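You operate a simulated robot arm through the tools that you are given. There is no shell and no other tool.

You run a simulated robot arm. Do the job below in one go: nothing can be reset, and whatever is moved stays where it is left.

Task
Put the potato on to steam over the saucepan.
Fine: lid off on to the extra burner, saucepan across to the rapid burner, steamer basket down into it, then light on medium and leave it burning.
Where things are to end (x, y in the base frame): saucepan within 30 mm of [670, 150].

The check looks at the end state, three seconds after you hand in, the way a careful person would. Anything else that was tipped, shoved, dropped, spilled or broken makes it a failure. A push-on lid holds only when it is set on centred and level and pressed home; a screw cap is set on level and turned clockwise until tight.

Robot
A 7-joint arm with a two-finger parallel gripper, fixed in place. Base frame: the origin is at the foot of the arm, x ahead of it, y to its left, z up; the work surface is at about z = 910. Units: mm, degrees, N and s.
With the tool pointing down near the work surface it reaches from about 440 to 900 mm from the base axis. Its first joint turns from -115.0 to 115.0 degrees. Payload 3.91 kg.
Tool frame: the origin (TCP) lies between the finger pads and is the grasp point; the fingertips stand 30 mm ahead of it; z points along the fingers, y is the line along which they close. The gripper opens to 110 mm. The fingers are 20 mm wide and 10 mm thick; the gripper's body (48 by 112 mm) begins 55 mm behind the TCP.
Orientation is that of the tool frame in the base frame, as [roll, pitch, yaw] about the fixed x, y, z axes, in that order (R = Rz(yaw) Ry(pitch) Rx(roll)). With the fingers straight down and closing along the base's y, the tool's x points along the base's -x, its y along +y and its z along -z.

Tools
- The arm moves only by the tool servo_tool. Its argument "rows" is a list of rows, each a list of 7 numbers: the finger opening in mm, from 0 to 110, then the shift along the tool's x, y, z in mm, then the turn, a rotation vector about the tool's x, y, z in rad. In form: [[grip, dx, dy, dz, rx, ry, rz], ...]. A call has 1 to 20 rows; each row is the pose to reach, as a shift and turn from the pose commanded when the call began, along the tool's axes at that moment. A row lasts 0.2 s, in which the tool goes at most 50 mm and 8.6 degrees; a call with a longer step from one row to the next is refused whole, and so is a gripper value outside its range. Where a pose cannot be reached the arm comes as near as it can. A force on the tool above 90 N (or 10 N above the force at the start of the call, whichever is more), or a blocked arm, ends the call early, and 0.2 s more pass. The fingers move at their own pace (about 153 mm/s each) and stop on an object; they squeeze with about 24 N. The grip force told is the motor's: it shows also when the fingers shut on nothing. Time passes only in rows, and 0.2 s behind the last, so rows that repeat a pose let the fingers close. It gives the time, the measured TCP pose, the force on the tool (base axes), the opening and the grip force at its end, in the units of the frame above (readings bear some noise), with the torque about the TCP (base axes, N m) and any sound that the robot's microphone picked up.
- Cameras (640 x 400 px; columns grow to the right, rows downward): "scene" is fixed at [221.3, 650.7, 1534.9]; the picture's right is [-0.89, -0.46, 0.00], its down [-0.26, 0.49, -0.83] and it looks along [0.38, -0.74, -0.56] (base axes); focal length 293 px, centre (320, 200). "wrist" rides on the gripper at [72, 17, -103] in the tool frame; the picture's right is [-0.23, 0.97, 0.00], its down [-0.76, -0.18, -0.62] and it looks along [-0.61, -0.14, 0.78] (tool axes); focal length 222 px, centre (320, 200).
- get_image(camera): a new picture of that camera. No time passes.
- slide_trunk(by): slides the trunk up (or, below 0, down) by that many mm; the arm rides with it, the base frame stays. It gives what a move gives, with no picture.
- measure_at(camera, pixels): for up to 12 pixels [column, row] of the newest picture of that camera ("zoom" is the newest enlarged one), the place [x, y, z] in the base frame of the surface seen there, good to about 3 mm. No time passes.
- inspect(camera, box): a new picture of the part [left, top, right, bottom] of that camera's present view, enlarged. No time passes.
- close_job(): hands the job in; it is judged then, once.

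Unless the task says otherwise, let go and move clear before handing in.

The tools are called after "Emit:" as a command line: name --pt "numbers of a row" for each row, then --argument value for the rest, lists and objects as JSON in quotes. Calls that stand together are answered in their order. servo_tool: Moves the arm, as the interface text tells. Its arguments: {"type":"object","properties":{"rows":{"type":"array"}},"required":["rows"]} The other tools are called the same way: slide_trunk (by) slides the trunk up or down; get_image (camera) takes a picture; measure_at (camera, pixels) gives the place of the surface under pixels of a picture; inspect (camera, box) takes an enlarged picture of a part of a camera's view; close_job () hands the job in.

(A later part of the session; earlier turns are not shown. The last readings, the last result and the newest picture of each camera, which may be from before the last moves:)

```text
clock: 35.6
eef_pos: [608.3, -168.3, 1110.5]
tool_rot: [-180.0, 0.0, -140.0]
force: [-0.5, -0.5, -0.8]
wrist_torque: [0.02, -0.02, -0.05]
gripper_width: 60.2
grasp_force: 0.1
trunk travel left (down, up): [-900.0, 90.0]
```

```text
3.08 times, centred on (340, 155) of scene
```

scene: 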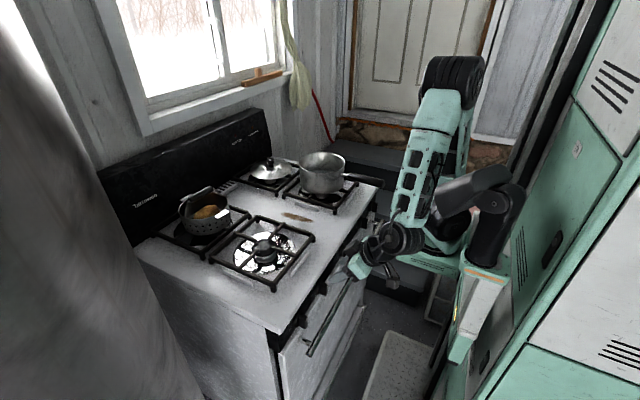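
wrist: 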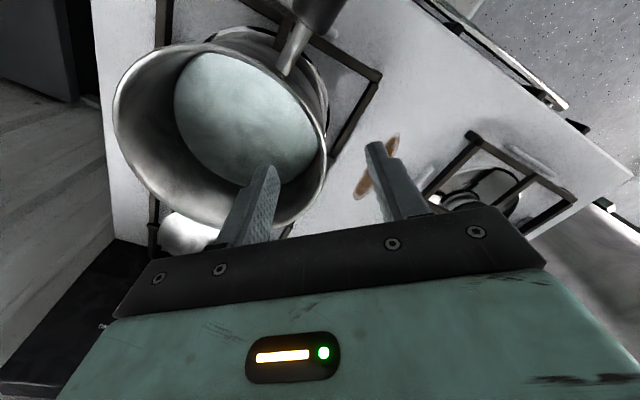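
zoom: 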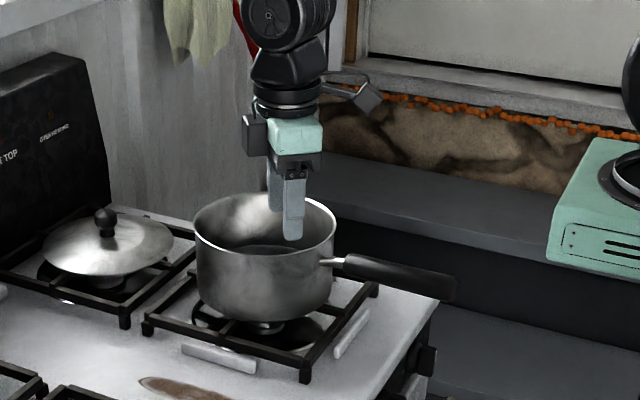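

The fingers straddle the near wall. I'll measure rim points close to the grip line before descending.

Emit:
measure_at --camera "wrist" --pixels '[[323, 145], [322, 165], [318, 120], [300, 95], [310, 195], [325, 150], [115, 110], [180, 50]]'

Emit:
measure_at --camera "zoom" --pixels '[[300, 250], [320, 240], [335, 222], [335, 215], [270, 256], [197, 222], [200, 240], [265, 194]]'

Emit:
inspect --camera "wrist" --box '[220, 60, 420, 240]'

```text
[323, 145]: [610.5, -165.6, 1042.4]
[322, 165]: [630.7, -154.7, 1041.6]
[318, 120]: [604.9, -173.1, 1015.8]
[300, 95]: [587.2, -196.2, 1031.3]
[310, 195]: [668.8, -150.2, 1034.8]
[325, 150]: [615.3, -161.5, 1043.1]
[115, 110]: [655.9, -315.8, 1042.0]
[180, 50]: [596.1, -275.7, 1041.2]
```

```text
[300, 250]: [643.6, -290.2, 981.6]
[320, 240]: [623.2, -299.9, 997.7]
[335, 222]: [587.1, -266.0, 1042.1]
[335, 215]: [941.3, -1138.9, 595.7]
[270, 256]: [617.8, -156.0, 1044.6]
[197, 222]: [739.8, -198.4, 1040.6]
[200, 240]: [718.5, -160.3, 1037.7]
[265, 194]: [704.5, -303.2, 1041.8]
```

```text
2.22 times, centred on (320, 150) of wrist
```

zoom: 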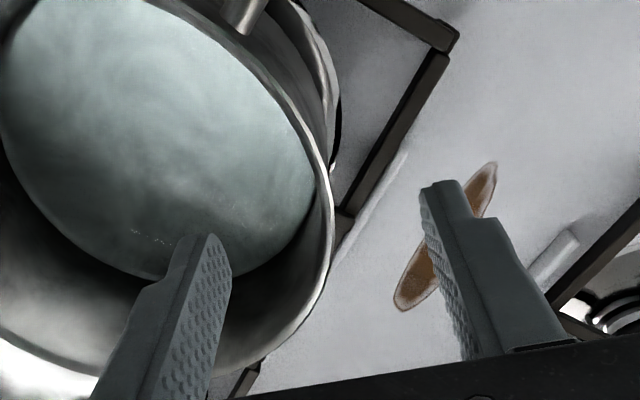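

The outer rim passes through [611,-166], right between the fingers. I'll descend to TCP z ≈ 998 so the fingers straddle the wall deeply, without closing yet.

Emit:
servo_tool --pt "60 0 0 20 0 0 0" --pt "60 0 0 45 0 0 0" --pt "60 0 0 70 0 0 0" --pt "60 0 0 90 0 0 0" --pt "60 0 0 105 0 0 0" --pt "60 0 0 112 0 0 0" --pt "60 0 0 112 0 0 0"

Emit:
inspect --camera "scene" --box '[270, 90, 410, 220]'

Emit:
get_image --camera "wrist"

```text
clock: 37.2
eef_pos: [609.1, -167.8, 998.5]
tool_rot: [-179.9, 0.0, -140.2]
force: [-0.1, -0.4, 0.3]
wrist_torque: [0.0, 0.01, -0.01]
gripper_width: 60.2
grasp_force: 0.1
trunk travel left (down, up): [-900.0, 90.0]
```

```text
3.08 times, centred on (340, 155) of scene
```

zoom: 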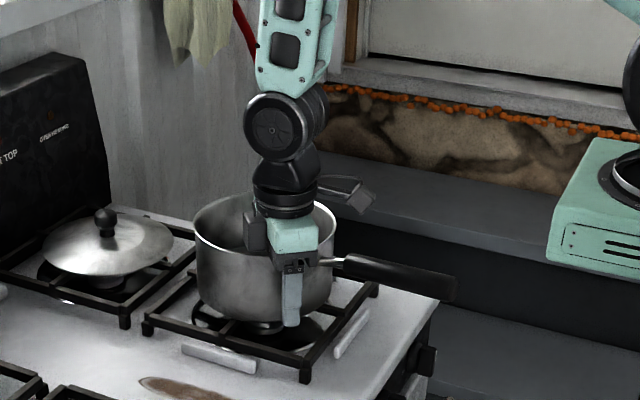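

```text
taken
```

wrist: 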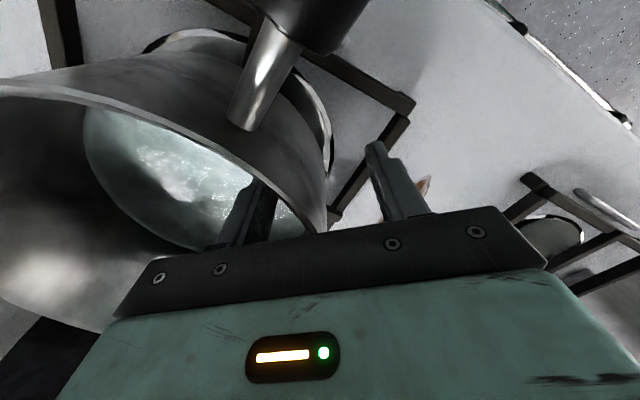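

The fingers straddle the wall, clear of floor and handle. I'll close on the wall and lift by just 5 mm to test the load.

Emit:
servo_tool --pt "30 0 0 0 0 0 0" --pt "10 0 0 0 0 0 0" --pt "0 0 0 0 0 0 0" --pt "0 0 0 0 0 0 0" --pt "0 0 0 0 0 0 0"

Emit:
servo_tool --pt "0 0 0 -1 0 0 0" --pt "0 0 0 -2 0 0 0" --pt "0 0 0 -3 0 0 0" --pt "0 0 0 -4 0 0 0" --pt "0 0 0 -5 0 0 0"

Emit:
inspect --camera "scene" --box '[270, 90, 410, 220]'

```text
clock: 38.4
eef_pos: [608.8, -168.4, 999.6]
tool_rot: [-179.9, 0.0, -140.1]
force: [-0.7, -6.3, 5.8]
wrist_torque: [-1.38, -1.12, -0.52]
gripper_width: 6.3
grasp_force: 23.8
trunk travel left (down, up): [-900.0, 90.0]
```

```text
clock: 39.6
eef_pos: [608.5, -169.0, 1003.3]
tool_rot: [180.0, 0.0, -140.1]
force: [-1.6, -3.1, -0.8]
wrist_torque: [-0.96, -0.15, -0.5]
gripper_width: 4.5
grasp_force: 24.1
trunk travel left (down, up): [-900.0, 90.0]
```

```text
3.08 times, centred on (340, 155) of scene
```

zoom: 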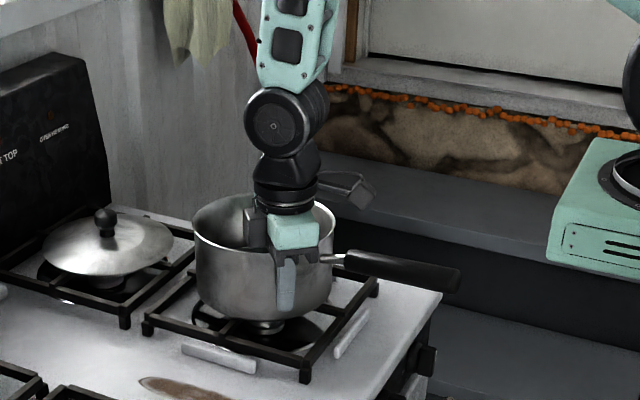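

After closing, the width is 4.5 mm and the load is still tiny, so the pan hasn't left the grate yet. I'll lift another 6 mm slowly and watch.

Emit:
servo_tool --pt "0 0 0 -1 0 0 0" --pt "0 0 0 -2 0 0 0" --pt "0 0 0 -3 0 0 0" --pt "0 0 0 -4 0 0 0" --pt "0 0 0 -5 0 0 0" --pt "0 0 0 -6 0 0 0"

Emit:
inspect --camera "scene" --box '[270, 90, 410, 220]'

Emit:
get_image --camera "wrist"

```text
clock: 41.0
eef_pos: [609.7, -168.5, 1008.1]
tool_rot: [-180.0, -0.1, -140.1]
force: [-0.5, 0.4, -12.4]
wrist_torque: [0.68, 0.6, -0.02]
gripper_width: 2.8
grasp_force: 23.6
trunk travel left (down, up): [-900.0, 90.0]
```

```text
3.08 times, centred on (340, 155) of scene
```

zoom: 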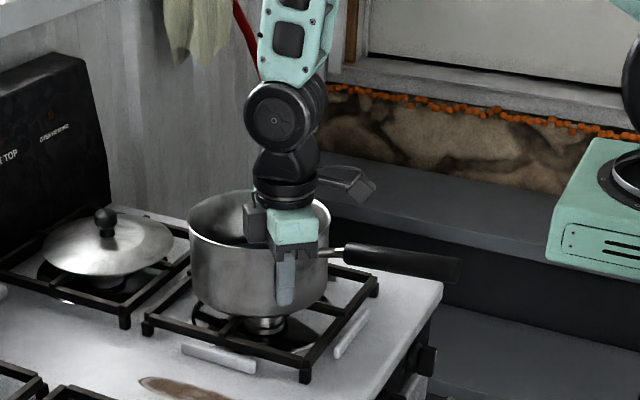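

```text
taken
```

wrist: 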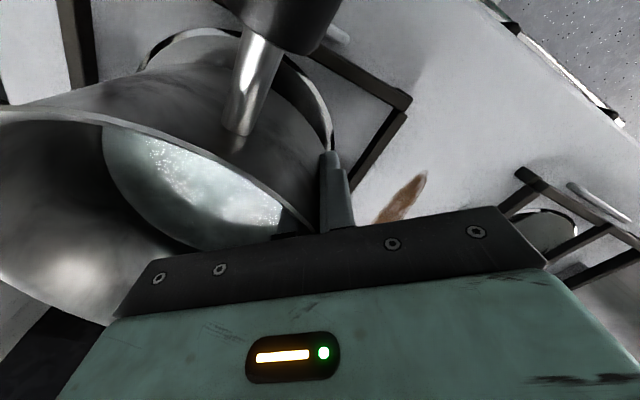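

The load is now 12.4 N and the fingers seated flat on the 2.8 mm wall; the pan seems to be coming up level. I'll raise another 8 mm and check its tilt.

Emit:
servo_tool --pt "0 0 0 -1 0 0 0" --pt "0 0 0 -2.5 0 0 0" --pt "0 0 0 -4 0 0 0" --pt "0 0 0 -6 0 0 0" --pt "0 0 0 -7 0 0 0" --pt "0 0 0 -8 0 0 0" --pt "0 0 0 -8 0 0 0"

Emit:
inspect --camera "scene" --box '[270, 130, 390, 220]'

Emit:
measure_at --camera "zoom" --pixels '[[85, 150], [110, 180], [150, 125], [180, 105], [270, 135], [280, 150], [200, 250], [120, 240], [300, 200], [100, 220]]'

```text
clock: 42.6
eef_pos: [610.5, -168.3, 1017.2]
tool_rot: [-179.8, 0.0, -140.2]
force: [0.4, -0.7, -11.5]
wrist_torque: [0.65, 0.57, 0.01]
gripper_width: 2.9
grasp_force: 24.3
trunk travel left (down, up): [-900.0, 90.0]
```

```text
4.44 times, centred on (330, 175) of scene
```

zoom: 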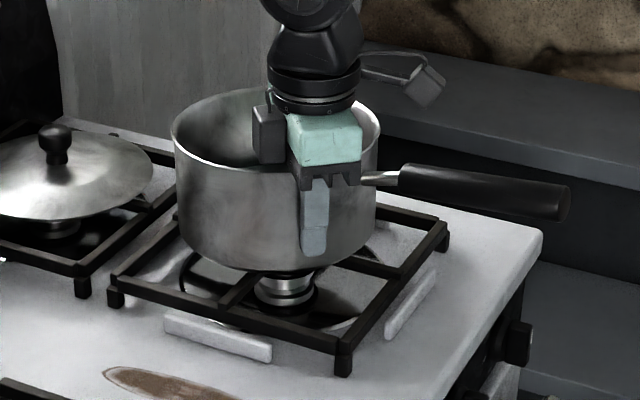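

```text
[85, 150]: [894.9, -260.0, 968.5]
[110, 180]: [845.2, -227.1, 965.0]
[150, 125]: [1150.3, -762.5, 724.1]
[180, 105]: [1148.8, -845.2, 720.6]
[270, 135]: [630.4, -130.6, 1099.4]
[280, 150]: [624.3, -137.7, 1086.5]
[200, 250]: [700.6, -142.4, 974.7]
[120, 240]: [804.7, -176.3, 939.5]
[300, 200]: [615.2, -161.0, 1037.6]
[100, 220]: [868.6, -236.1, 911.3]
```

The pan is fully lifted, 11.7 N, and looks level. I'll raise 25 mm more gently and measure the rim to find the pan's centre relative to the tool.

Emit:
servo_tool --pt "0 0 0 -2 0 0 0" --pt "0 0 0 -5 0 0 0" --pt "0 0 0 -9 0 0 0" --pt "0 0 0 -14 0 0 0" --pt "0 0 0 -19 0 0 0" --pt "0 0 0 -23 0 0 0" --pt "0 0 0 -25 0 0 0" --pt "0 0 0 -25 0 0 0"

Emit:
inspect --camera "scene" --box '[270, 130, 390, 220]'

Emit:
get_image --camera "wrist"

```text
clock: 44.4
eef_pos: [609.1, -169.2, 1042.3]
tool_rot: [-179.8, 0.0, -140.0]
force: [-0.7, 1.1, -12.4]
wrist_torque: [0.66, 0.6, 0.0]
gripper_width: 3.2
grasp_force: 23.5
trunk travel left (down, up): [-900.0, 90.0]
```

```text
4.44 times, centred on (330, 175) of scene
```

zoom: 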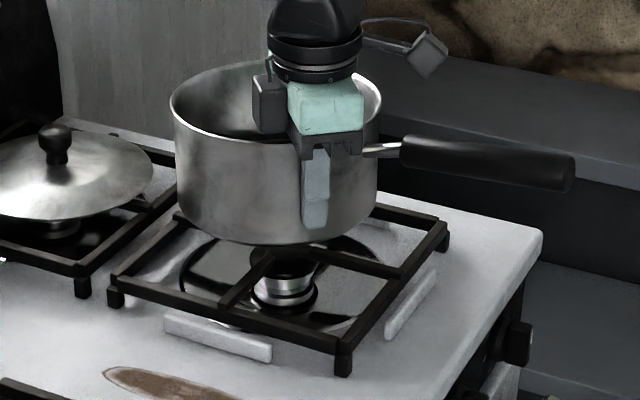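

```text
taken
```

wrist: 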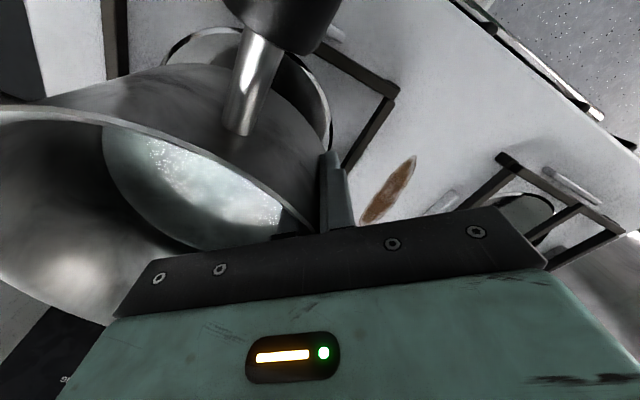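

The pan hangs steady and level. I'll measure rim and bottom edge points.

Emit:
measure_at --camera "zoom" --pixels '[[172, 108], [185, 122], [215, 135], [250, 141], [280, 143], [220, 71], [250, 63], [376, 88], [190, 230], [250, 243], [300, 242], [175, 190]]'

Emit:
measure_at --camera "wrist" --pixels '[[40, 110], [100, 112], [160, 125], [220, 155], [280, 200], [310, 230], [200, 205], [180, 170], [270, 210]]'

```text
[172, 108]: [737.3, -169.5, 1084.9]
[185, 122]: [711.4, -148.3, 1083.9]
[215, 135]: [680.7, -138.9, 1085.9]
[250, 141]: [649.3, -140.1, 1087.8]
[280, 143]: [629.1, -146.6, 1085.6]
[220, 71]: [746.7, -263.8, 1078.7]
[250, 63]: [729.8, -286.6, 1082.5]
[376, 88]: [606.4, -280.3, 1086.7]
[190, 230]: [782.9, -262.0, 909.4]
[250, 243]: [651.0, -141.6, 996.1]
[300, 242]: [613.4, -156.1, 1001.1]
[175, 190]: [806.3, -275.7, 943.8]
```

```text
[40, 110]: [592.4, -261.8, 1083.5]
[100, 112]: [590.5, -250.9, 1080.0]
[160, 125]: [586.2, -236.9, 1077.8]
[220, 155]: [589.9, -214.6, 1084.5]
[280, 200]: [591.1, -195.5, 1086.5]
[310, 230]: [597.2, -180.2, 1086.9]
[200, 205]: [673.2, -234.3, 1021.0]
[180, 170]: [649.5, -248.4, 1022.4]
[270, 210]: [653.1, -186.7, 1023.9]
```

The pan is near level (rim 1079–1087) with its centre about [667,-224], and its bottom is roughly 50 mm over the grates. I'll carry it gently along +y, the first half now.

Emit:
servo_tool --pt "0 -1.3 1.6 0 0 0 0" --pt "0 -4.0 4.7 0 0 0 0" --pt "0 -8.0 9.4 0 0 0 0" --pt "0 -13.3 15.6 0 0 0 0" --pt "0 -20.0 23.4 0 0 0 0" --pt "0 -28.0 32.9 0 0 0 0" --pt "0 -37.3 43.8 0 0 0 0" --pt "0 -46.7 54.7 0 0 0 0" --pt "0 -56.0 65.7 0 0 0 0" --pt "0 -65.4 76.6 0 0 0 0" --pt "0 -74.7 87.6 0 0 0 0" --pt "0 -84.0 98.5 0 0 0 0" --pt "0 -93.3 109.4 0 0 0 0" --pt "0 -101.4 118.9 0 0 0 0" --pt "0 -108.0 126.6 0 0 0 0" --pt "0 -113.4 132.9 0 0 0 0" --pt "0 -117.3 137.6 0 0 0 0" --pt "0 -120.0 140.7 0 0 0 0" --pt "0 -121.4 142.3 0 0 0 0"

Emit:
get_image --camera "scene"

```text
clock: 48.4
eef_pos: [611.4, 18.7, 1041.1]
tool_rot: [-179.9, 0.0, -140.1]
force: [-0.1, 1.0, -12.7]
wrist_torque: [0.66, 0.57, 0.04]
gripper_width: 2.7
grasp_force: 24.4
trunk travel left (down, up): [-900.0, 90.0]
```

```text
taken
```

scene: 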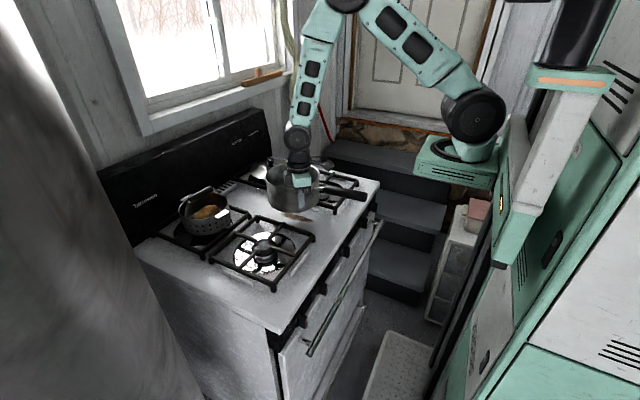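

The pan is travelling steadily with the load unchanged at 12.7 N, and sits level at about (293,185). I'll carry it the second half.

Emit:
servo_tool --pt "0 -1.3 1.6 0 0 0 0" --pt "0 -4.0 4.7 0 0 0 0" --pt "0 -8.0 9.4 0 0 0 0" --pt "0 -13.3 15.6 0 0 0 0" --pt "0 -20.0 23.4 0 0 0 0" --pt "0 -28.0 32.9 0 0 0 0" --pt "0 -37.3 43.8 0 0 0 0" --pt "0 -46.7 54.7 0 0 0 0" --pt "0 -56.0 65.7 0 0 0 0" --pt "0 -65.4 76.6 0 0 0 0" --pt "0 -74.7 87.6 0 0 0 0" --pt "0 -84.0 98.5 0 0 0 0" --pt "0 -93.3 109.4 0 0 0 0" --pt "0 -101.4 118.9 0 0 0 0" --pt "0 -108.0 126.6 0 0 0 0" --pt "0 -113.4 132.9 0 0 0 0" --pt "0 -117.3 137.6 0 0 0 0" --pt "0 -120.0 140.7 0 0 0 0" --pt "0 -121.4 142.3 0 0 0 0"

Emit:
inspect --camera "scene" --box '[170, 150, 370, 300]'

Emit:
measure_at --camera "zoom" --pixels '[[180, 140], [200, 170], [220, 180], [260, 190], [200, 100], [220, 90], [330, 120], [400, 170]]'

```text
clock: 52.4
eef_pos: [613.4, 205.7, 1041.8]
tool_rot: [-179.9, 0.1, -140.1]
force: [-0.3, 0.0, -11.8]
wrist_torque: [0.65, 0.58, 0.02]
gripper_width: 2.8
grasp_force: 23.9
trunk travel left (down, up): [-900.0, 90.0]
```

```text
2.67 times, centred on (270, 225) of scene
```

zoom: 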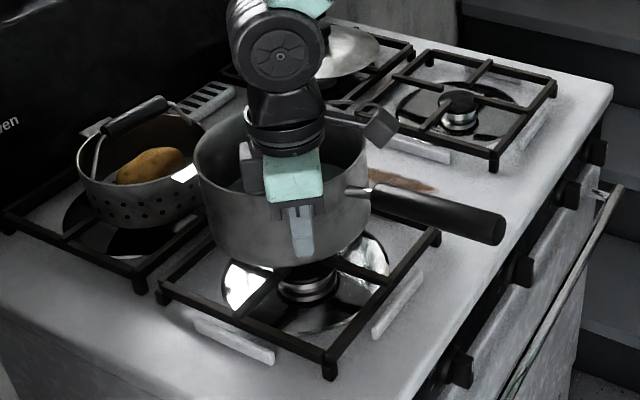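

```text
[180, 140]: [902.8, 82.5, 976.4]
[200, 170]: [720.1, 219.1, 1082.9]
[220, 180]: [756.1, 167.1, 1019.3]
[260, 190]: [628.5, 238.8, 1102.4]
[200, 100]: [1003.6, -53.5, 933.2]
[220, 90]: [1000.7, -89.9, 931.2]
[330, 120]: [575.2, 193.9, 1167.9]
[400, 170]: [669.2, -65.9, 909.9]
```

The pan hangs over the front-left burner with the basket clear of it. I'll measure the rim again for a centre estimate.

Emit:
measure_at --camera "zoom" --pixels '[[196, 152], [199, 165], [207, 178], [225, 191], [240, 197], [205, 128], [222, 117], [240, 110], [355, 118], [350, 190], [370, 192], [500, 220]]'

Emit:
get_image --camera "wrist"

Emit:
measure_at --camera "wrist" --pixels '[[40, 110], [100, 112], [160, 125], [220, 155], [280, 200], [310, 230], [200, 205], [180, 170], [270, 210]]'

```text
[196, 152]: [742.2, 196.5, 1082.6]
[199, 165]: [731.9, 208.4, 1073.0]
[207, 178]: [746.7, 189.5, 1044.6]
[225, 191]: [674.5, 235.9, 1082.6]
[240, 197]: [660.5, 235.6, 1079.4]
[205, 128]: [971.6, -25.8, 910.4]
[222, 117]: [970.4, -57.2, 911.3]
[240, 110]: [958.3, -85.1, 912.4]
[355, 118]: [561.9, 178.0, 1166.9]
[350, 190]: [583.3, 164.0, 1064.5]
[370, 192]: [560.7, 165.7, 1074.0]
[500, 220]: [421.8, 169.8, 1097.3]
```

```text
taken
```

wrist: 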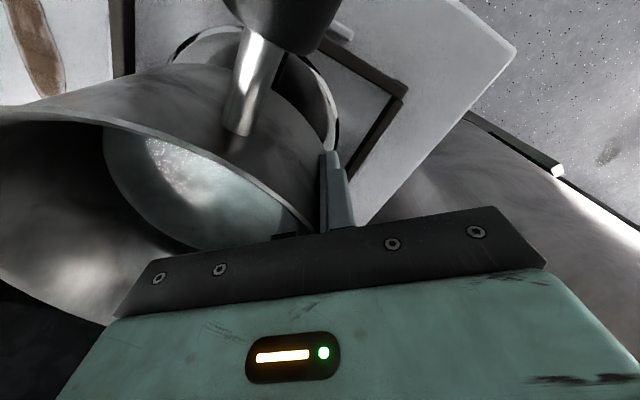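

```text
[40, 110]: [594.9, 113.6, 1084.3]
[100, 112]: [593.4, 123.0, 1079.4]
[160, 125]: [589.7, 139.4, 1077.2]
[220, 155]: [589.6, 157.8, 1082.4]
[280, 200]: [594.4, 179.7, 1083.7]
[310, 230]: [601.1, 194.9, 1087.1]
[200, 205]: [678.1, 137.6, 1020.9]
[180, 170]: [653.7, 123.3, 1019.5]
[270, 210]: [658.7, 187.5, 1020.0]
```

Pan centre is about [672,152], right on target. I'll lower it 36 mm gently, then step down until the grate takes the load.

Emit:
servo_tool --pt "0 0 0 2 0 0 0" --pt "0 0 0 5 0 0 0" --pt "0 0 0 9 0 0 0" --pt "0 0 0 13 0 0 0" --pt "0 0 0 18 0 0 0" --pt "0 0 0 23 0 0 0" --pt "0 0 0 27 0 0 0" --pt "0 0 0 30 0 0 0" --pt "0 0 0 32 0 0 0" --pt "0 0 0 33 0 0 0" --pt "0 0 0 33 0 0 0"

Emit:
servo_tool --pt "0 0 0 1 0 0 0" --pt "0 0 0 2 0 0 0" --pt "0 0 0 3 0 0 0" --pt "0 0 0 3 0 0 0"

```text
clock: 54.8
eef_pos: [613.5, 206.2, 1008.6]
tool_rot: [-179.9, 0.0, -140.1]
force: [-0.1, -0.7, -12.7]
wrist_torque: [0.65, 0.62, 0.01]
gripper_width: 3.0
grasp_force: 23.9
trunk travel left (down, up): [-900.0, 90.0]
```

```text
clock: 55.8
eef_pos: [613.0, 206.1, 1005.7]
tool_rot: [-179.9, 0.0, -140.0]
force: [-0.9, -0.7, -11.9]
wrist_torque: [0.66, 0.61, -0.02]
gripper_width: 2.7
grasp_force: 23.9
trunk travel left (down, up): [-900.0, 90.0]
```

Emit:
servo_tool --pt "0 0 0 1 0 0 0" --pt "0 0 0 2 0 0 0" --pt "0 0 0 3 0 0 0" --pt "0 0 0 3 0 0 0"

Emit:
inspect --camera "scene" --box '[190, 170, 350, 300]'

```text
clock: 56.8
eef_pos: [612.3, 205.9, 1003.9]
tool_rot: [-179.9, 0.1, -140.1]
force: [-2.4, -0.7, -4.0]
wrist_torque: [0.11, -0.52, -0.21]
gripper_width: 2.8
grasp_force: 24.0
trunk travel left (down, up): [-900.0, 90.0]
```

```text
3.08 times, centred on (270, 235) of scene
```

zoom: 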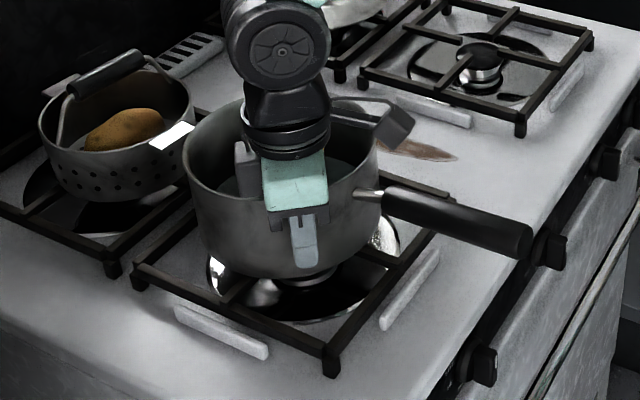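

Contact has begun (load down to 4 N). I'll step another 2 mm down and read the force.

Emit:
servo_tool --pt "0 0 0 0.7 0 0 0" --pt "0 0 0 1.4 0 0 0" --pt "0 0 0 2 0 0 0" --pt "0 0 0 2 0 0 0"

```text
clock: 57.8
eef_pos: [613.3, 206.8, 1001.6]
tool_rot: [-179.9, 0.1, -139.9]
force: [-4.7, 2.1, 8.9]
wrist_torque: [-0.96, -1.68, -0.12]
gripper_width: 3.3
grasp_force: 24.5
trunk travel left (down, up): [-900.0, 90.0]
```

The pan is seated (force reversed to +9 N). I'll ease off 1 mm and open the fingers slowly.

Emit:
servo_tool --pt "0 0 0 -0.6 0 0 0" --pt "0 0 0 -1 0 0 0" --pt "6 0 0 -1 0 0 0" --pt "12 0 0 -1 0 0 0" --pt "24 0 0 -1 0 0 0" --pt "40 0 0 -1 0 0 0" --pt "40 0 0 -1 0 0 0"

Emit:
get_image --camera "wrist"

Emit:
inspect --camera "scene" --box '[190, 170, 350, 300]'

```text
clock: 59.4
eef_pos: [613.2, 205.6, 1002.6]
tool_rot: [-179.9, 0.0, -140.1]
force: [-0.3, -0.3, -0.4]
wrist_torque: [0.04, 0.01, -0.04]
gripper_width: 40.0
grasp_force: 0.0
trunk travel left (down, up): [-900.0, 90.0]
```

```text
taken
```

wrist: 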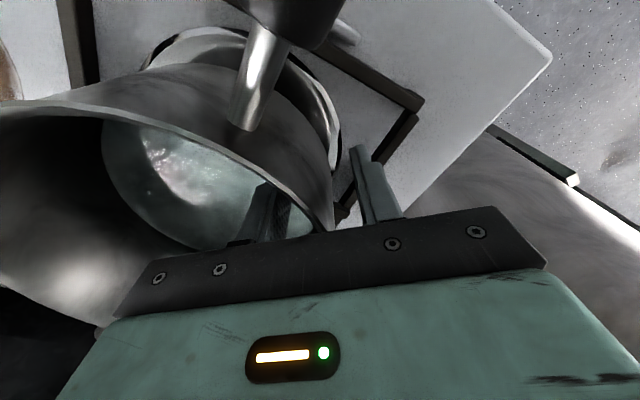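

```text
3.08 times, centred on (270, 235) of scene
```

zoom: 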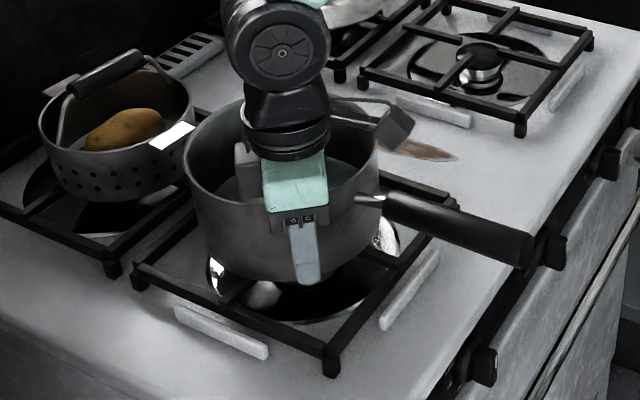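

The fingers are free on both sides of the wall and the pan stands. I'll rise straight up, clear, and look at the pan and basket.

Emit:
servo_tool --pt "40 0 0 -15 0 0 0" --pt "40 0 0 -40 0 0 0" --pt "40 0 0 -80 0 0 0" --pt "40 0 0 -120 0 0 0" --pt "40 0 0 -165 0 0 0" --pt "40 0 0 -210 0 0 0.14" --pt "40 0 0 -250 0 0 0.28" --pt "40 0 0 -270 0 0 0.42" --pt "40 0 0 -270 0 0 0.56" --pt "40 0 0 -270 0 0 0.698" --pt "40 0 0 -270 0 0 0.698"

Emit:
get_image --camera "wrist"

Emit:
inspect --camera "scene" --box '[150, 150, 350, 300]'

Emit:
measure_at --camera "zoom" --pixels '[[100, 130], [130, 112], [170, 103], [220, 158], [215, 162], [130, 190], [160, 190], [100, 200], [240, 190], [360, 190], [300, 245], [250, 230]]'

```text
clock: 61.8
eef_pos: [613.0, 205.2, 1271.8]
tool_rot: [-179.9, 0.1, 179.8]
force: [0.7, 0.9, 0.3]
wrist_torque: [-0.01, 0.02, 0.02]
gripper_width: 39.9
grasp_force: 0.0
trunk travel left (down, up): [-900.0, 90.0]
```

```text
taken
```

wrist: 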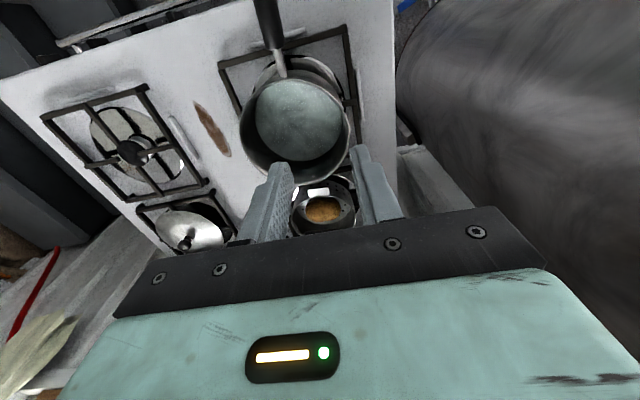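

```text
2.67 times, centred on (250, 225) of scene
```

zoom: 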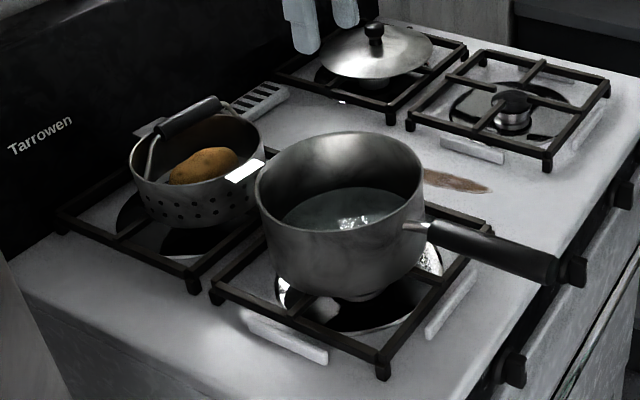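

```text
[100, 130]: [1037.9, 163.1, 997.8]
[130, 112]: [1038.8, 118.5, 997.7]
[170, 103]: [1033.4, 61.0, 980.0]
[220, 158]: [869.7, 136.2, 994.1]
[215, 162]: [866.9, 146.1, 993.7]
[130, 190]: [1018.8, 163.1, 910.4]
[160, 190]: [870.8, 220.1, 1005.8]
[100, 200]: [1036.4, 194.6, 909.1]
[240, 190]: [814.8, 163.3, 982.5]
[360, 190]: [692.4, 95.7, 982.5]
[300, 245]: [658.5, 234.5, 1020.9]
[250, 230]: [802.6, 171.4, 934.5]
```

The pan stands level on the rapid burner. Now the basket: I'll move over toward it to measure the bail handle from the wrist camera.

Emit:
servo_tool --pt "60 -35 -12 0 0 0 0" --pt "60 -70 -24 0 0 0 0" --pt "60 -105 -36 0 0 0 0" --pt "60 -140 -48 0 0 0 0" --pt "60 -165 -55 0 0 0 0" --pt "60 -165 -55 0 0 0 0"

Emit:
get_image --camera "wrist"

Emit:
inspect --camera "wrist" --box '[230, 60, 430, 230]'

Emit:
inspect --camera "scene" --box '[165, 175, 265, 250]'

Emit:
measure_at --camera "zoom" --pixels '[[240, 75], [200, 95], [290, 57], [165, 150], [330, 80], [385, 155], [420, 170], [350, 190], [130, 130], [190, 215], [300, 215], [280, 130]]'

```text
clock: 63.2
eef_pos: [778.6, 149.2, 1272.3]
tool_rot: [-180.0, 0.0, 179.9]
force: [0.0, -0.3, 0.1]
wrist_torque: [-0.01, -0.02, -0.04]
gripper_width: 59.6
grasp_force: 0.0
trunk travel left (down, up): [-900.0, 90.0]
```

```text
taken
```

wrist: 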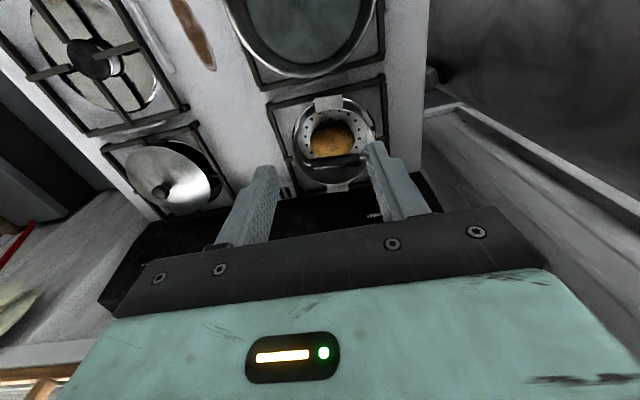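

```text
2.35 times, centred on (330, 145) of wrist
```

zoom: 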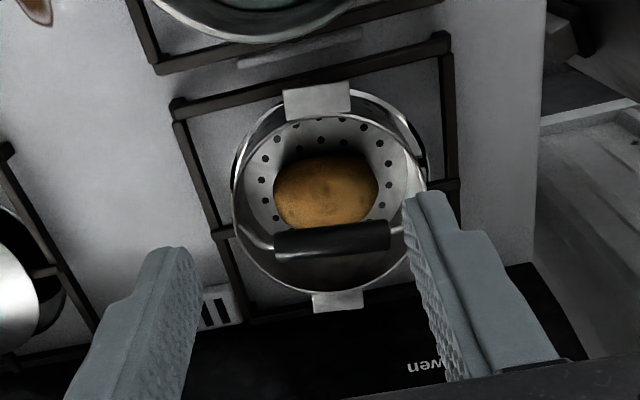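

```text
5.33 times, centred on (215, 212) of scene
```

zoom: 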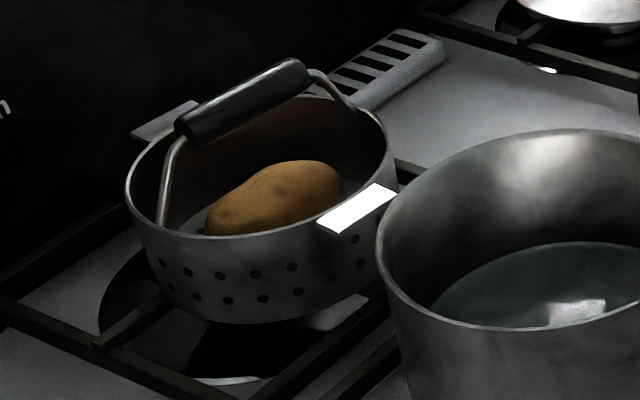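

```text
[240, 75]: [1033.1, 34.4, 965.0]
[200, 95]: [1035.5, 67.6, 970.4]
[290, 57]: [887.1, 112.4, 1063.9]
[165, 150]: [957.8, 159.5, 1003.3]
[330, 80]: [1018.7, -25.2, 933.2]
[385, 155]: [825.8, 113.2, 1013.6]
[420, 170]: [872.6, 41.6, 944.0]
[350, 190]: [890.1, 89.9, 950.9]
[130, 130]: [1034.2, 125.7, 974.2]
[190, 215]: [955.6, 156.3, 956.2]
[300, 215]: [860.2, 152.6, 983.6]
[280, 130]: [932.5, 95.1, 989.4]
```

The basket's black bail grip runs along y near [887,150,1064], with lugs fore and aft. I'll measure it precisely from a fresh enlarged wrist view.

Emit:
inspect --camera "wrist" --box '[270, 70, 410, 210]'

```text
2.86 times, centred on (340, 140) of wrist
```

zoom: 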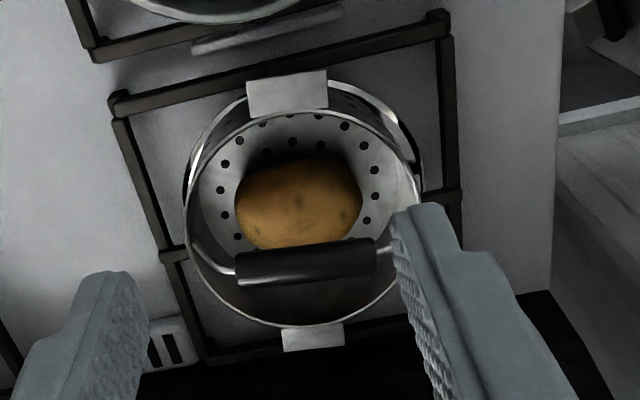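

Emit:
measure_at --camera "zoom" --pixels '[[240, 264], [305, 257], [370, 250], [305, 243], [308, 270], [288, 95], [313, 338], [192, 210], [415, 190], [255, 325], [388, 250], [222, 263]]'

Emit:
measure_at --camera "wrist" --pixels '[[300, 77], [372, 50], [240, 40], [330, 105], [345, 185], [298, 130], [363, 125], [315, 177], [325, 98], [338, 101], [335, 190], [350, 190]]'

```text
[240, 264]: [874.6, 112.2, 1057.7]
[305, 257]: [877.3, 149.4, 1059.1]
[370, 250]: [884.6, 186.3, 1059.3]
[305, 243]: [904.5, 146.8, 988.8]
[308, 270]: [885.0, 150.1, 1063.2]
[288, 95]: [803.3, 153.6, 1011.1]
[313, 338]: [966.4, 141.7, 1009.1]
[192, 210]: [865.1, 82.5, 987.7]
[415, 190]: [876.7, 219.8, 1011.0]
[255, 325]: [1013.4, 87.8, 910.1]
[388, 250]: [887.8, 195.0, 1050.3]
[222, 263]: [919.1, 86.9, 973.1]
```

```text
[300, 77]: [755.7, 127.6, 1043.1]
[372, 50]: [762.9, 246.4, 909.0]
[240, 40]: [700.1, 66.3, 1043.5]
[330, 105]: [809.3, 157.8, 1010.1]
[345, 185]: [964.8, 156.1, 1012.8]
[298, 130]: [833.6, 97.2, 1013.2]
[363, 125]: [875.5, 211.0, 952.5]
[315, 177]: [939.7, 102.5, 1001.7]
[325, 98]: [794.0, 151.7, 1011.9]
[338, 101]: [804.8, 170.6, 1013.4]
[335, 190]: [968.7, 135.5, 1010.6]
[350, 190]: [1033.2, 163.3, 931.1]
```

The bar centre is near [884,149,1053], running along about (0.1,1), with the lugs spanning x 793–972 at z 1011. I'll hover above it with the tool turned -85° so the fingers close across the bar.

Emit:
servo_tool --pt "50 -10 0 0 0 0 -0.148" --pt "50 -20 0 0 0 0 -0.296" --pt "50 -32 0 0 0 0 -0.444" --pt "50 -44 0 0 0 0 -0.592" --pt "50 -56 0 10 0 0 -0.74" --pt "50 -68 0 25 0 0 -0.888" --pt "50 -80 0 40 0 0 -1.036" --pt "50 -92 0 60 0 0 -1.184" --pt "50 -100 0 75 0 0 -1.332" --pt "50 -105.4 0 92 0 0 -1.48" --pt "50 -105.4 0 92 0 0 -1.48"

Emit:
get_image --camera "wrist"

Emit:
inspect --camera "scene" --box '[130, 120, 280, 250]'

```text
clock: 65.6
eef_pos: [883.7, 151.8, 1180.5]
tool_rot: [-180.0, -0.2, -95.2]
force: [-0.5, -0.7, -0.2]
wrist_torque: [-0.03, 0.01, 0.02]
gripper_width: 49.7
grasp_force: 0.0
trunk travel left (down, up): [-900.0, 90.0]
```

```text
taken
```

wrist: 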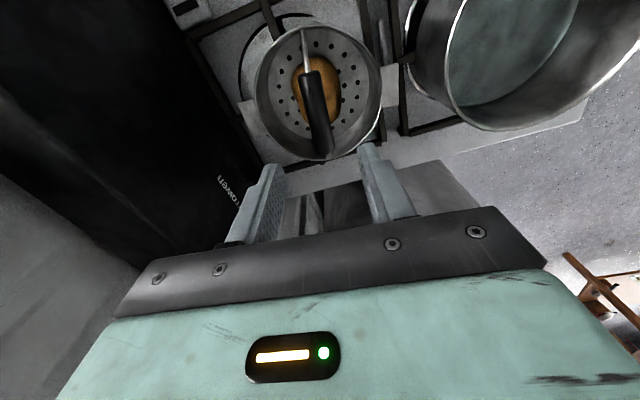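

```text
3.08 times, centred on (205, 185) of scene
```

zoom: 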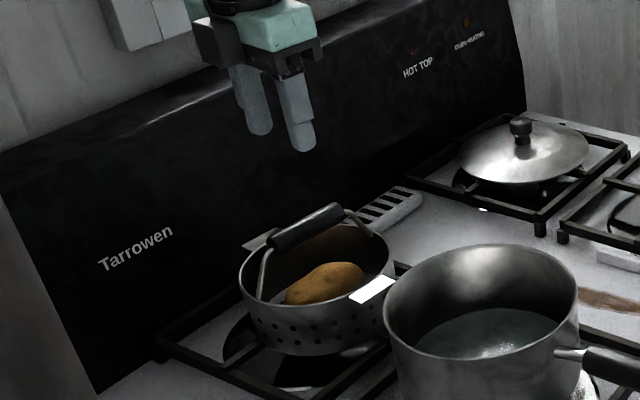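

The bar shows from (310,72) to (323,155) in the wrist view, nicely between the finger lines. I'll measure bar, lugs and the pan rim here.

Emit:
measure_at --camera "wrist" --pixels '[[309, 78], [316, 112], [322, 145], [303, 112], [330, 112], [390, 88], [395, 100], [247, 115], [244, 103], [262, 118], [380, 115], [321, 95]]'

Emit:
measure_at --camera "wrist" --pixels '[[408, 60], [412, 80], [430, 103], [460, 122], [490, 130], [530, 126], [580, 105], [630, 60], [416, 30], [306, 40], [325, 157], [440, 70]]'

Emit:
inspect --camera "wrist" --box '[230, 0, 420, 170]'

```text
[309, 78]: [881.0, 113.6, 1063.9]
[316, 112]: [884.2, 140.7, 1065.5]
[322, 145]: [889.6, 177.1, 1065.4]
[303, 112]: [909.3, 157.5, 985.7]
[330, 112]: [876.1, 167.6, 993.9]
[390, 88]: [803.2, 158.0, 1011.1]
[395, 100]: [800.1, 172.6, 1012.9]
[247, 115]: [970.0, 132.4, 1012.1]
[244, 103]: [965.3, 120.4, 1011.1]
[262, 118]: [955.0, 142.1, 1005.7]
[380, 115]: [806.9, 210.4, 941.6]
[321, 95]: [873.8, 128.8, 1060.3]
```

```text
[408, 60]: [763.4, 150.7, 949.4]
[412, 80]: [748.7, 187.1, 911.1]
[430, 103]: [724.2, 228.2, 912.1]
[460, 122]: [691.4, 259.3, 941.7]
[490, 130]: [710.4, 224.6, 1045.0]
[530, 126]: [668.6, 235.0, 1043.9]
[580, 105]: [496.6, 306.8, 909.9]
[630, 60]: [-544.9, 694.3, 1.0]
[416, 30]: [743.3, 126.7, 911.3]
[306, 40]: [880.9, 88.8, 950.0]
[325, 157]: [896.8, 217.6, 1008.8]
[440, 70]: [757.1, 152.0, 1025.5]
```

```text
2.35 times, centred on (325, 85) of wrist
```

zoom: 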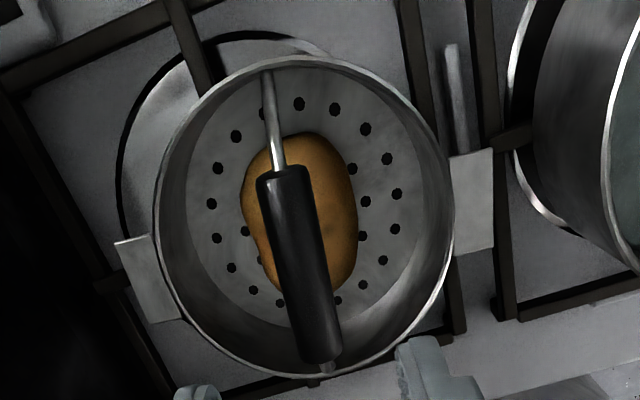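

Bar top is at z 1065 with its middle near [885,148], turned 7.7°. I'll align, descend to TCP z 1050 and close on it.

Emit:
servo_tool --pt "50 3.6 -1.9 30 0 0 -0.044" --pt "50 3.6 -1.9 65 0 0 -0.044" --pt "50 3.6 -1.9 95 0 0 -0.044" --pt "50 3.6 -1.9 115 0 0 -0.044" --pt "50 3.6 -1.9 126 0 0 -0.044" --pt "50 3.6 -1.9 130 0 0 -0.044" --pt "50 3.6 -1.9 130 0 0 -0.044" --pt "30 3.6 -1.9 130 0 0 -0.044" --pt "20 3.6 -1.9 130 0 0 -0.044" --pt "0 3.6 -1.9 130 0 0 -0.044" --pt "0 3.6 -1.9 130 0 0 -0.044" --pt "0 3.6 -1.9 130 0 0 -0.044"

Emit:
inspect --camera "scene" --box '[150, 140, 270, 250]'

Emit:
get_image --camera "wrist"

```text
clock: 68.2
eef_pos: [885.9, 147.0, 1050.7]
tool_rot: [-179.9, -0.1, -92.7]
force: [0.6, 0.3, 0.2]
wrist_torque: [0.07, 0.0, -0.26]
gripper_width: 21.1
grasp_force: 24.1
trunk travel left (down, up): [-900.0, 90.0]
```

```text
3.64 times, centred on (210, 195) of scene
```

zoom: 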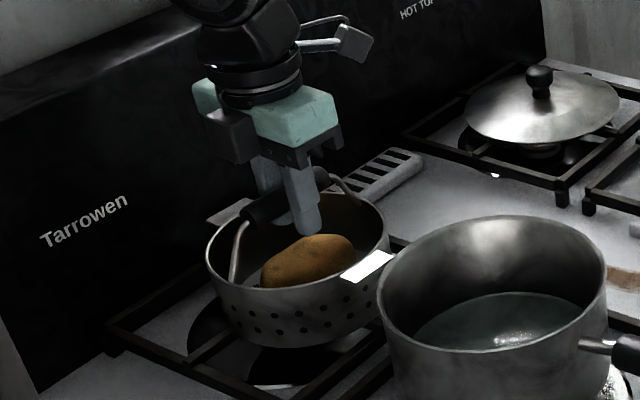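

```text
taken
```

wrist: 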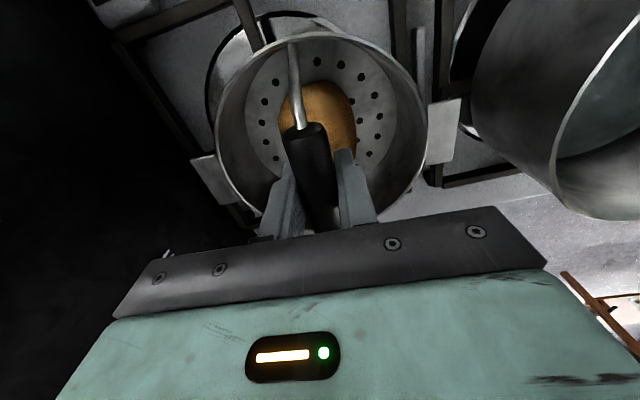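

I gripped the bar (21 mm), but my small turn went the wrong way, leaving about 5° misalignment and a 0.26 N m twist. I'll open, turn back by 5°, and close again.

Emit:
servo_tool --pt "40 0 0 0 0 0 0" --pt "40 0 0 0 0 0 0" --pt "40 0 0 0 0 0 0.05" --pt "40 0 0 0 0 0 0.087" --pt "40 0 0 0 0 0 0.087" --pt "25 0 0 0 0 0 0.087" --pt "0 0 0 0 0 0 0.087" --pt "0 0 0 0 0 0 0.087" --pt "0 0 0 0 0 0 0.087"

```text
clock: 70.2
eef_pos: [884.7, 145.2, 1049.9]
tool_rot: [-179.9, -0.1, -97.8]
force: [-1.4, -0.6, 3.6]
wrist_torque: [0.36, -0.02, 0.3]
gripper_width: 20.5
grasp_force: 24.0
trunk travel left (down, up): [-900.0, 90.0]
```

The grip is 20.5 mm at 24 N. I'll lift the basket slowly by 15 mm and check.

Emit:
servo_tool --pt "0 0 0 -1 0 0 0" --pt "0 0 0 -2.5 0 0 0" --pt "0 0 0 -4.5 0 0 0" --pt "0 0 0 -7 0 0 0" --pt "0 0 0 -10 0 0 0" --pt "0 0 0 -13 0 0 0" --pt "0 0 0 -15 0 0 0" --pt "0 0 0 -15 0 0 0"

Emit:
inspect --camera "scene" --box '[150, 140, 270, 250]'

```text
clock: 72.0
eef_pos: [885.4, 145.7, 1064.5]
tool_rot: [-180.0, -0.1, -97.7]
force: [-0.6, -0.7, -3.6]
wrist_torque: [-0.01, -0.02, 0.23]
gripper_width: 20.3
grasp_force: 24.7
trunk travel left (down, up): [-900.0, 90.0]
```

```text
3.64 times, centred on (210, 195) of scene
```

zoom: 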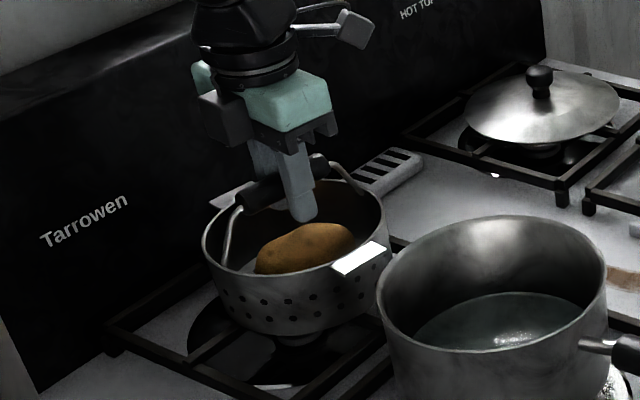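

The basket is off the grate, level, with the potato in. I'll lift it further by 110 mm gently.

Emit:
servo_tool --pt "0 0 0 -2 0 0 0" --pt "0 0 0 -5 0 0 0" --pt "0 0 0 -9 0 0 0" --pt "0 0 0 -14 0 0 0" --pt "0 0 0 -20 0 0 0" --pt "0 0 0 -27 0 0 0" --pt "0 0 0 -35 0 0 0" --pt "0 0 0 -43 0 0 0" --pt "0 0 0 -51 0 0 0" --pt "0 0 0 -59 0 0 0" --pt "0 0 0 -67 0 0 0" --pt "0 0 0 -75 0 0 0" --pt "0 0 0 -83 0 0 0" --pt "0 0 0 -90 0 0 0" --pt "0 0 0 -96 0 0 0" --pt "0 0 0 -101 0 0 0" --pt "0 0 0 -105 0 0 0" --pt "0 0 0 -108 0 0 0" --pt "0 0 0 -110 0 0 0" --pt "0 0 0 -110 0 0 0"

Emit:
inspect --camera "scene" --box '[150, 110, 300, 260]'

Emit:
get_image --camera "wrist"

```text
clock: 76.2
eef_pos: [883.8, 148.4, 1176.2]
tool_rot: [-179.8, -0.1, -97.7]
force: [0.3, 0.7, -3.7]
wrist_torque: [-0.01, 0.01, -0.11]
gripper_width: 20.7
grasp_force: 24.1
trunk travel left (down, up): [-900.0, 90.0]
```

```text
2.67 times, centred on (225, 185) of scene
```

zoom: 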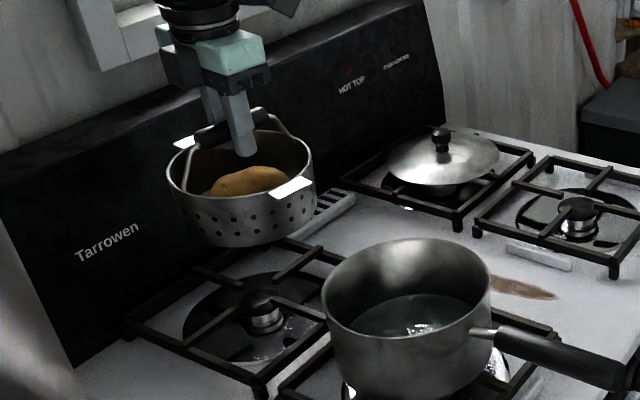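

```text
taken
```

wrist: 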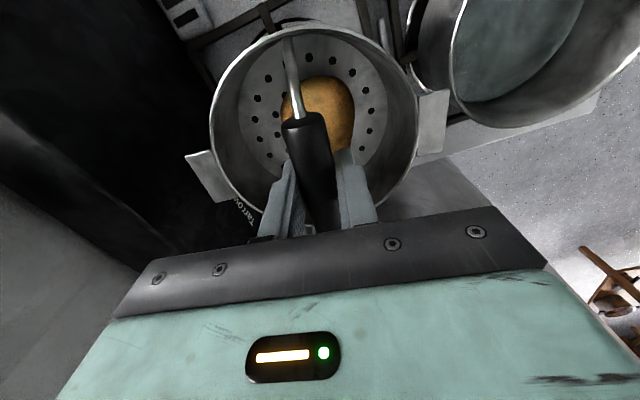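

The basket hangs level at 3.7 N. I'll measure its lugs and rim against the tool, and the pan rim precisely.

Emit:
measure_at --camera "wrist" --pixels '[[433, 122], [446, 95], [440, 150], [418, 95], [208, 177], [190, 155], [218, 200], [212, 120], [408, 70], [345, 40], [270, 45], [417, 120]]'

Emit:
measure_at --camera "zoom" --pixels '[[293, 188], [310, 178], [285, 197], [183, 142], [168, 172], [175, 190], [200, 200], [240, 203], [270, 198], [313, 160], [300, 143], [260, 130]]'

Emit:
inspect --camera "scene" --box '[260, 190, 350, 270]'

```text
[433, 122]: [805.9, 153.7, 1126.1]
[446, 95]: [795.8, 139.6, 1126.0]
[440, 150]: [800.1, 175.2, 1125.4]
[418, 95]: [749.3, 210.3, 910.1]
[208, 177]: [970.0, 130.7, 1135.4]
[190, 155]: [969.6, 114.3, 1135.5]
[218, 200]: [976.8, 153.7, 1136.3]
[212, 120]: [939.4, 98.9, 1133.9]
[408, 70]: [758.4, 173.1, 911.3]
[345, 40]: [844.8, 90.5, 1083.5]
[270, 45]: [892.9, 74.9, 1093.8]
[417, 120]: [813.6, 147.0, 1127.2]
```

```text
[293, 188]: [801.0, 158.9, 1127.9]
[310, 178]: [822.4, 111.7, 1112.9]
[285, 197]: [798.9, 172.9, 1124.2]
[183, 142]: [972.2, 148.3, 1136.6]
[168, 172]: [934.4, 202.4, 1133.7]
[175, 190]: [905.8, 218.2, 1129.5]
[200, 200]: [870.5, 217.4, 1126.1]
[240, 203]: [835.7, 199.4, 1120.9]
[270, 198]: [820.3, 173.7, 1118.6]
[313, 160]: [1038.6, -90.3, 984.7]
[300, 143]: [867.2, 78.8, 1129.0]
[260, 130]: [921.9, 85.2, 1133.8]
```

```text
5.00 times, centred on (305, 230) of scene
```

zoom: 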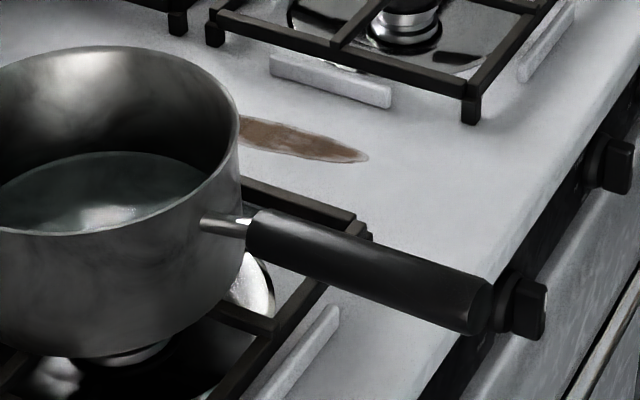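

The basket centre is within 3 mm of the tool axis, turned 7.5°, tilted about 3° front-low. Now I'll measure the pan rim from the scene.

Emit:
inspect --camera "scene" --box '[225, 185, 325, 275]'

```text
4.44 times, centred on (275, 230) of scene
```

zoom: 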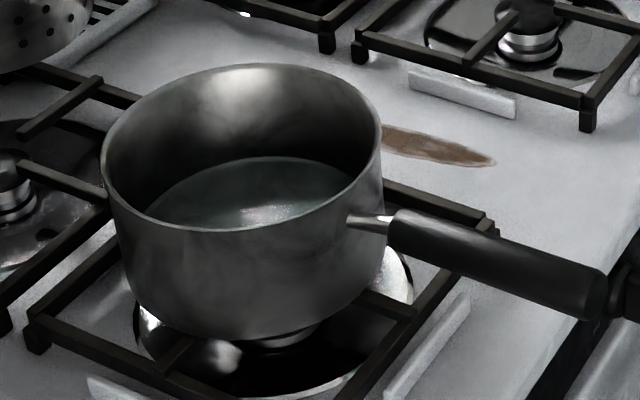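

Emit:
measure_at --camera "zoom" --pixels '[[104, 160], [112, 185], [130, 207], [160, 223], [200, 230], [240, 228], [280, 219], [320, 202], [350, 183], [372, 155], [130, 110], [200, 71]]'

Emit:
measure_at --camera "zoom" --pixels '[[250, 65], [300, 68], [340, 82], [365, 103], [165, 87], [115, 130], [240, 200], [180, 190], [300, 180], [378, 130], [105, 170], [145, 217]]'

```text
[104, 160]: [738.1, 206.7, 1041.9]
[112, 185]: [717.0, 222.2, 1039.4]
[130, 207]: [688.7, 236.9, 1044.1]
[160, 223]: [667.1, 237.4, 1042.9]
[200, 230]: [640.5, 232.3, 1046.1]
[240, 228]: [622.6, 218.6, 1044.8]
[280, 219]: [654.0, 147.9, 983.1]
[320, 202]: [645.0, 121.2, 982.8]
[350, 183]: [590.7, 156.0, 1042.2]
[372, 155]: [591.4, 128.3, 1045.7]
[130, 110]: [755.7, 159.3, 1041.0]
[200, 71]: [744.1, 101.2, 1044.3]
```

```text
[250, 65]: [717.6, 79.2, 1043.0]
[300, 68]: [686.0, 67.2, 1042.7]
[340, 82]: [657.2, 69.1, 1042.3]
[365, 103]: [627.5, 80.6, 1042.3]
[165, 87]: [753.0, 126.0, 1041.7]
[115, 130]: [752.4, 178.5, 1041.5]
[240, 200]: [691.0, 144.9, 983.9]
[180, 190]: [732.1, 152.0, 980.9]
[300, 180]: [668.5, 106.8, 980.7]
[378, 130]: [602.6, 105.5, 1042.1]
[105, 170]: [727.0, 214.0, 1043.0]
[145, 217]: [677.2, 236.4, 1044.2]
```

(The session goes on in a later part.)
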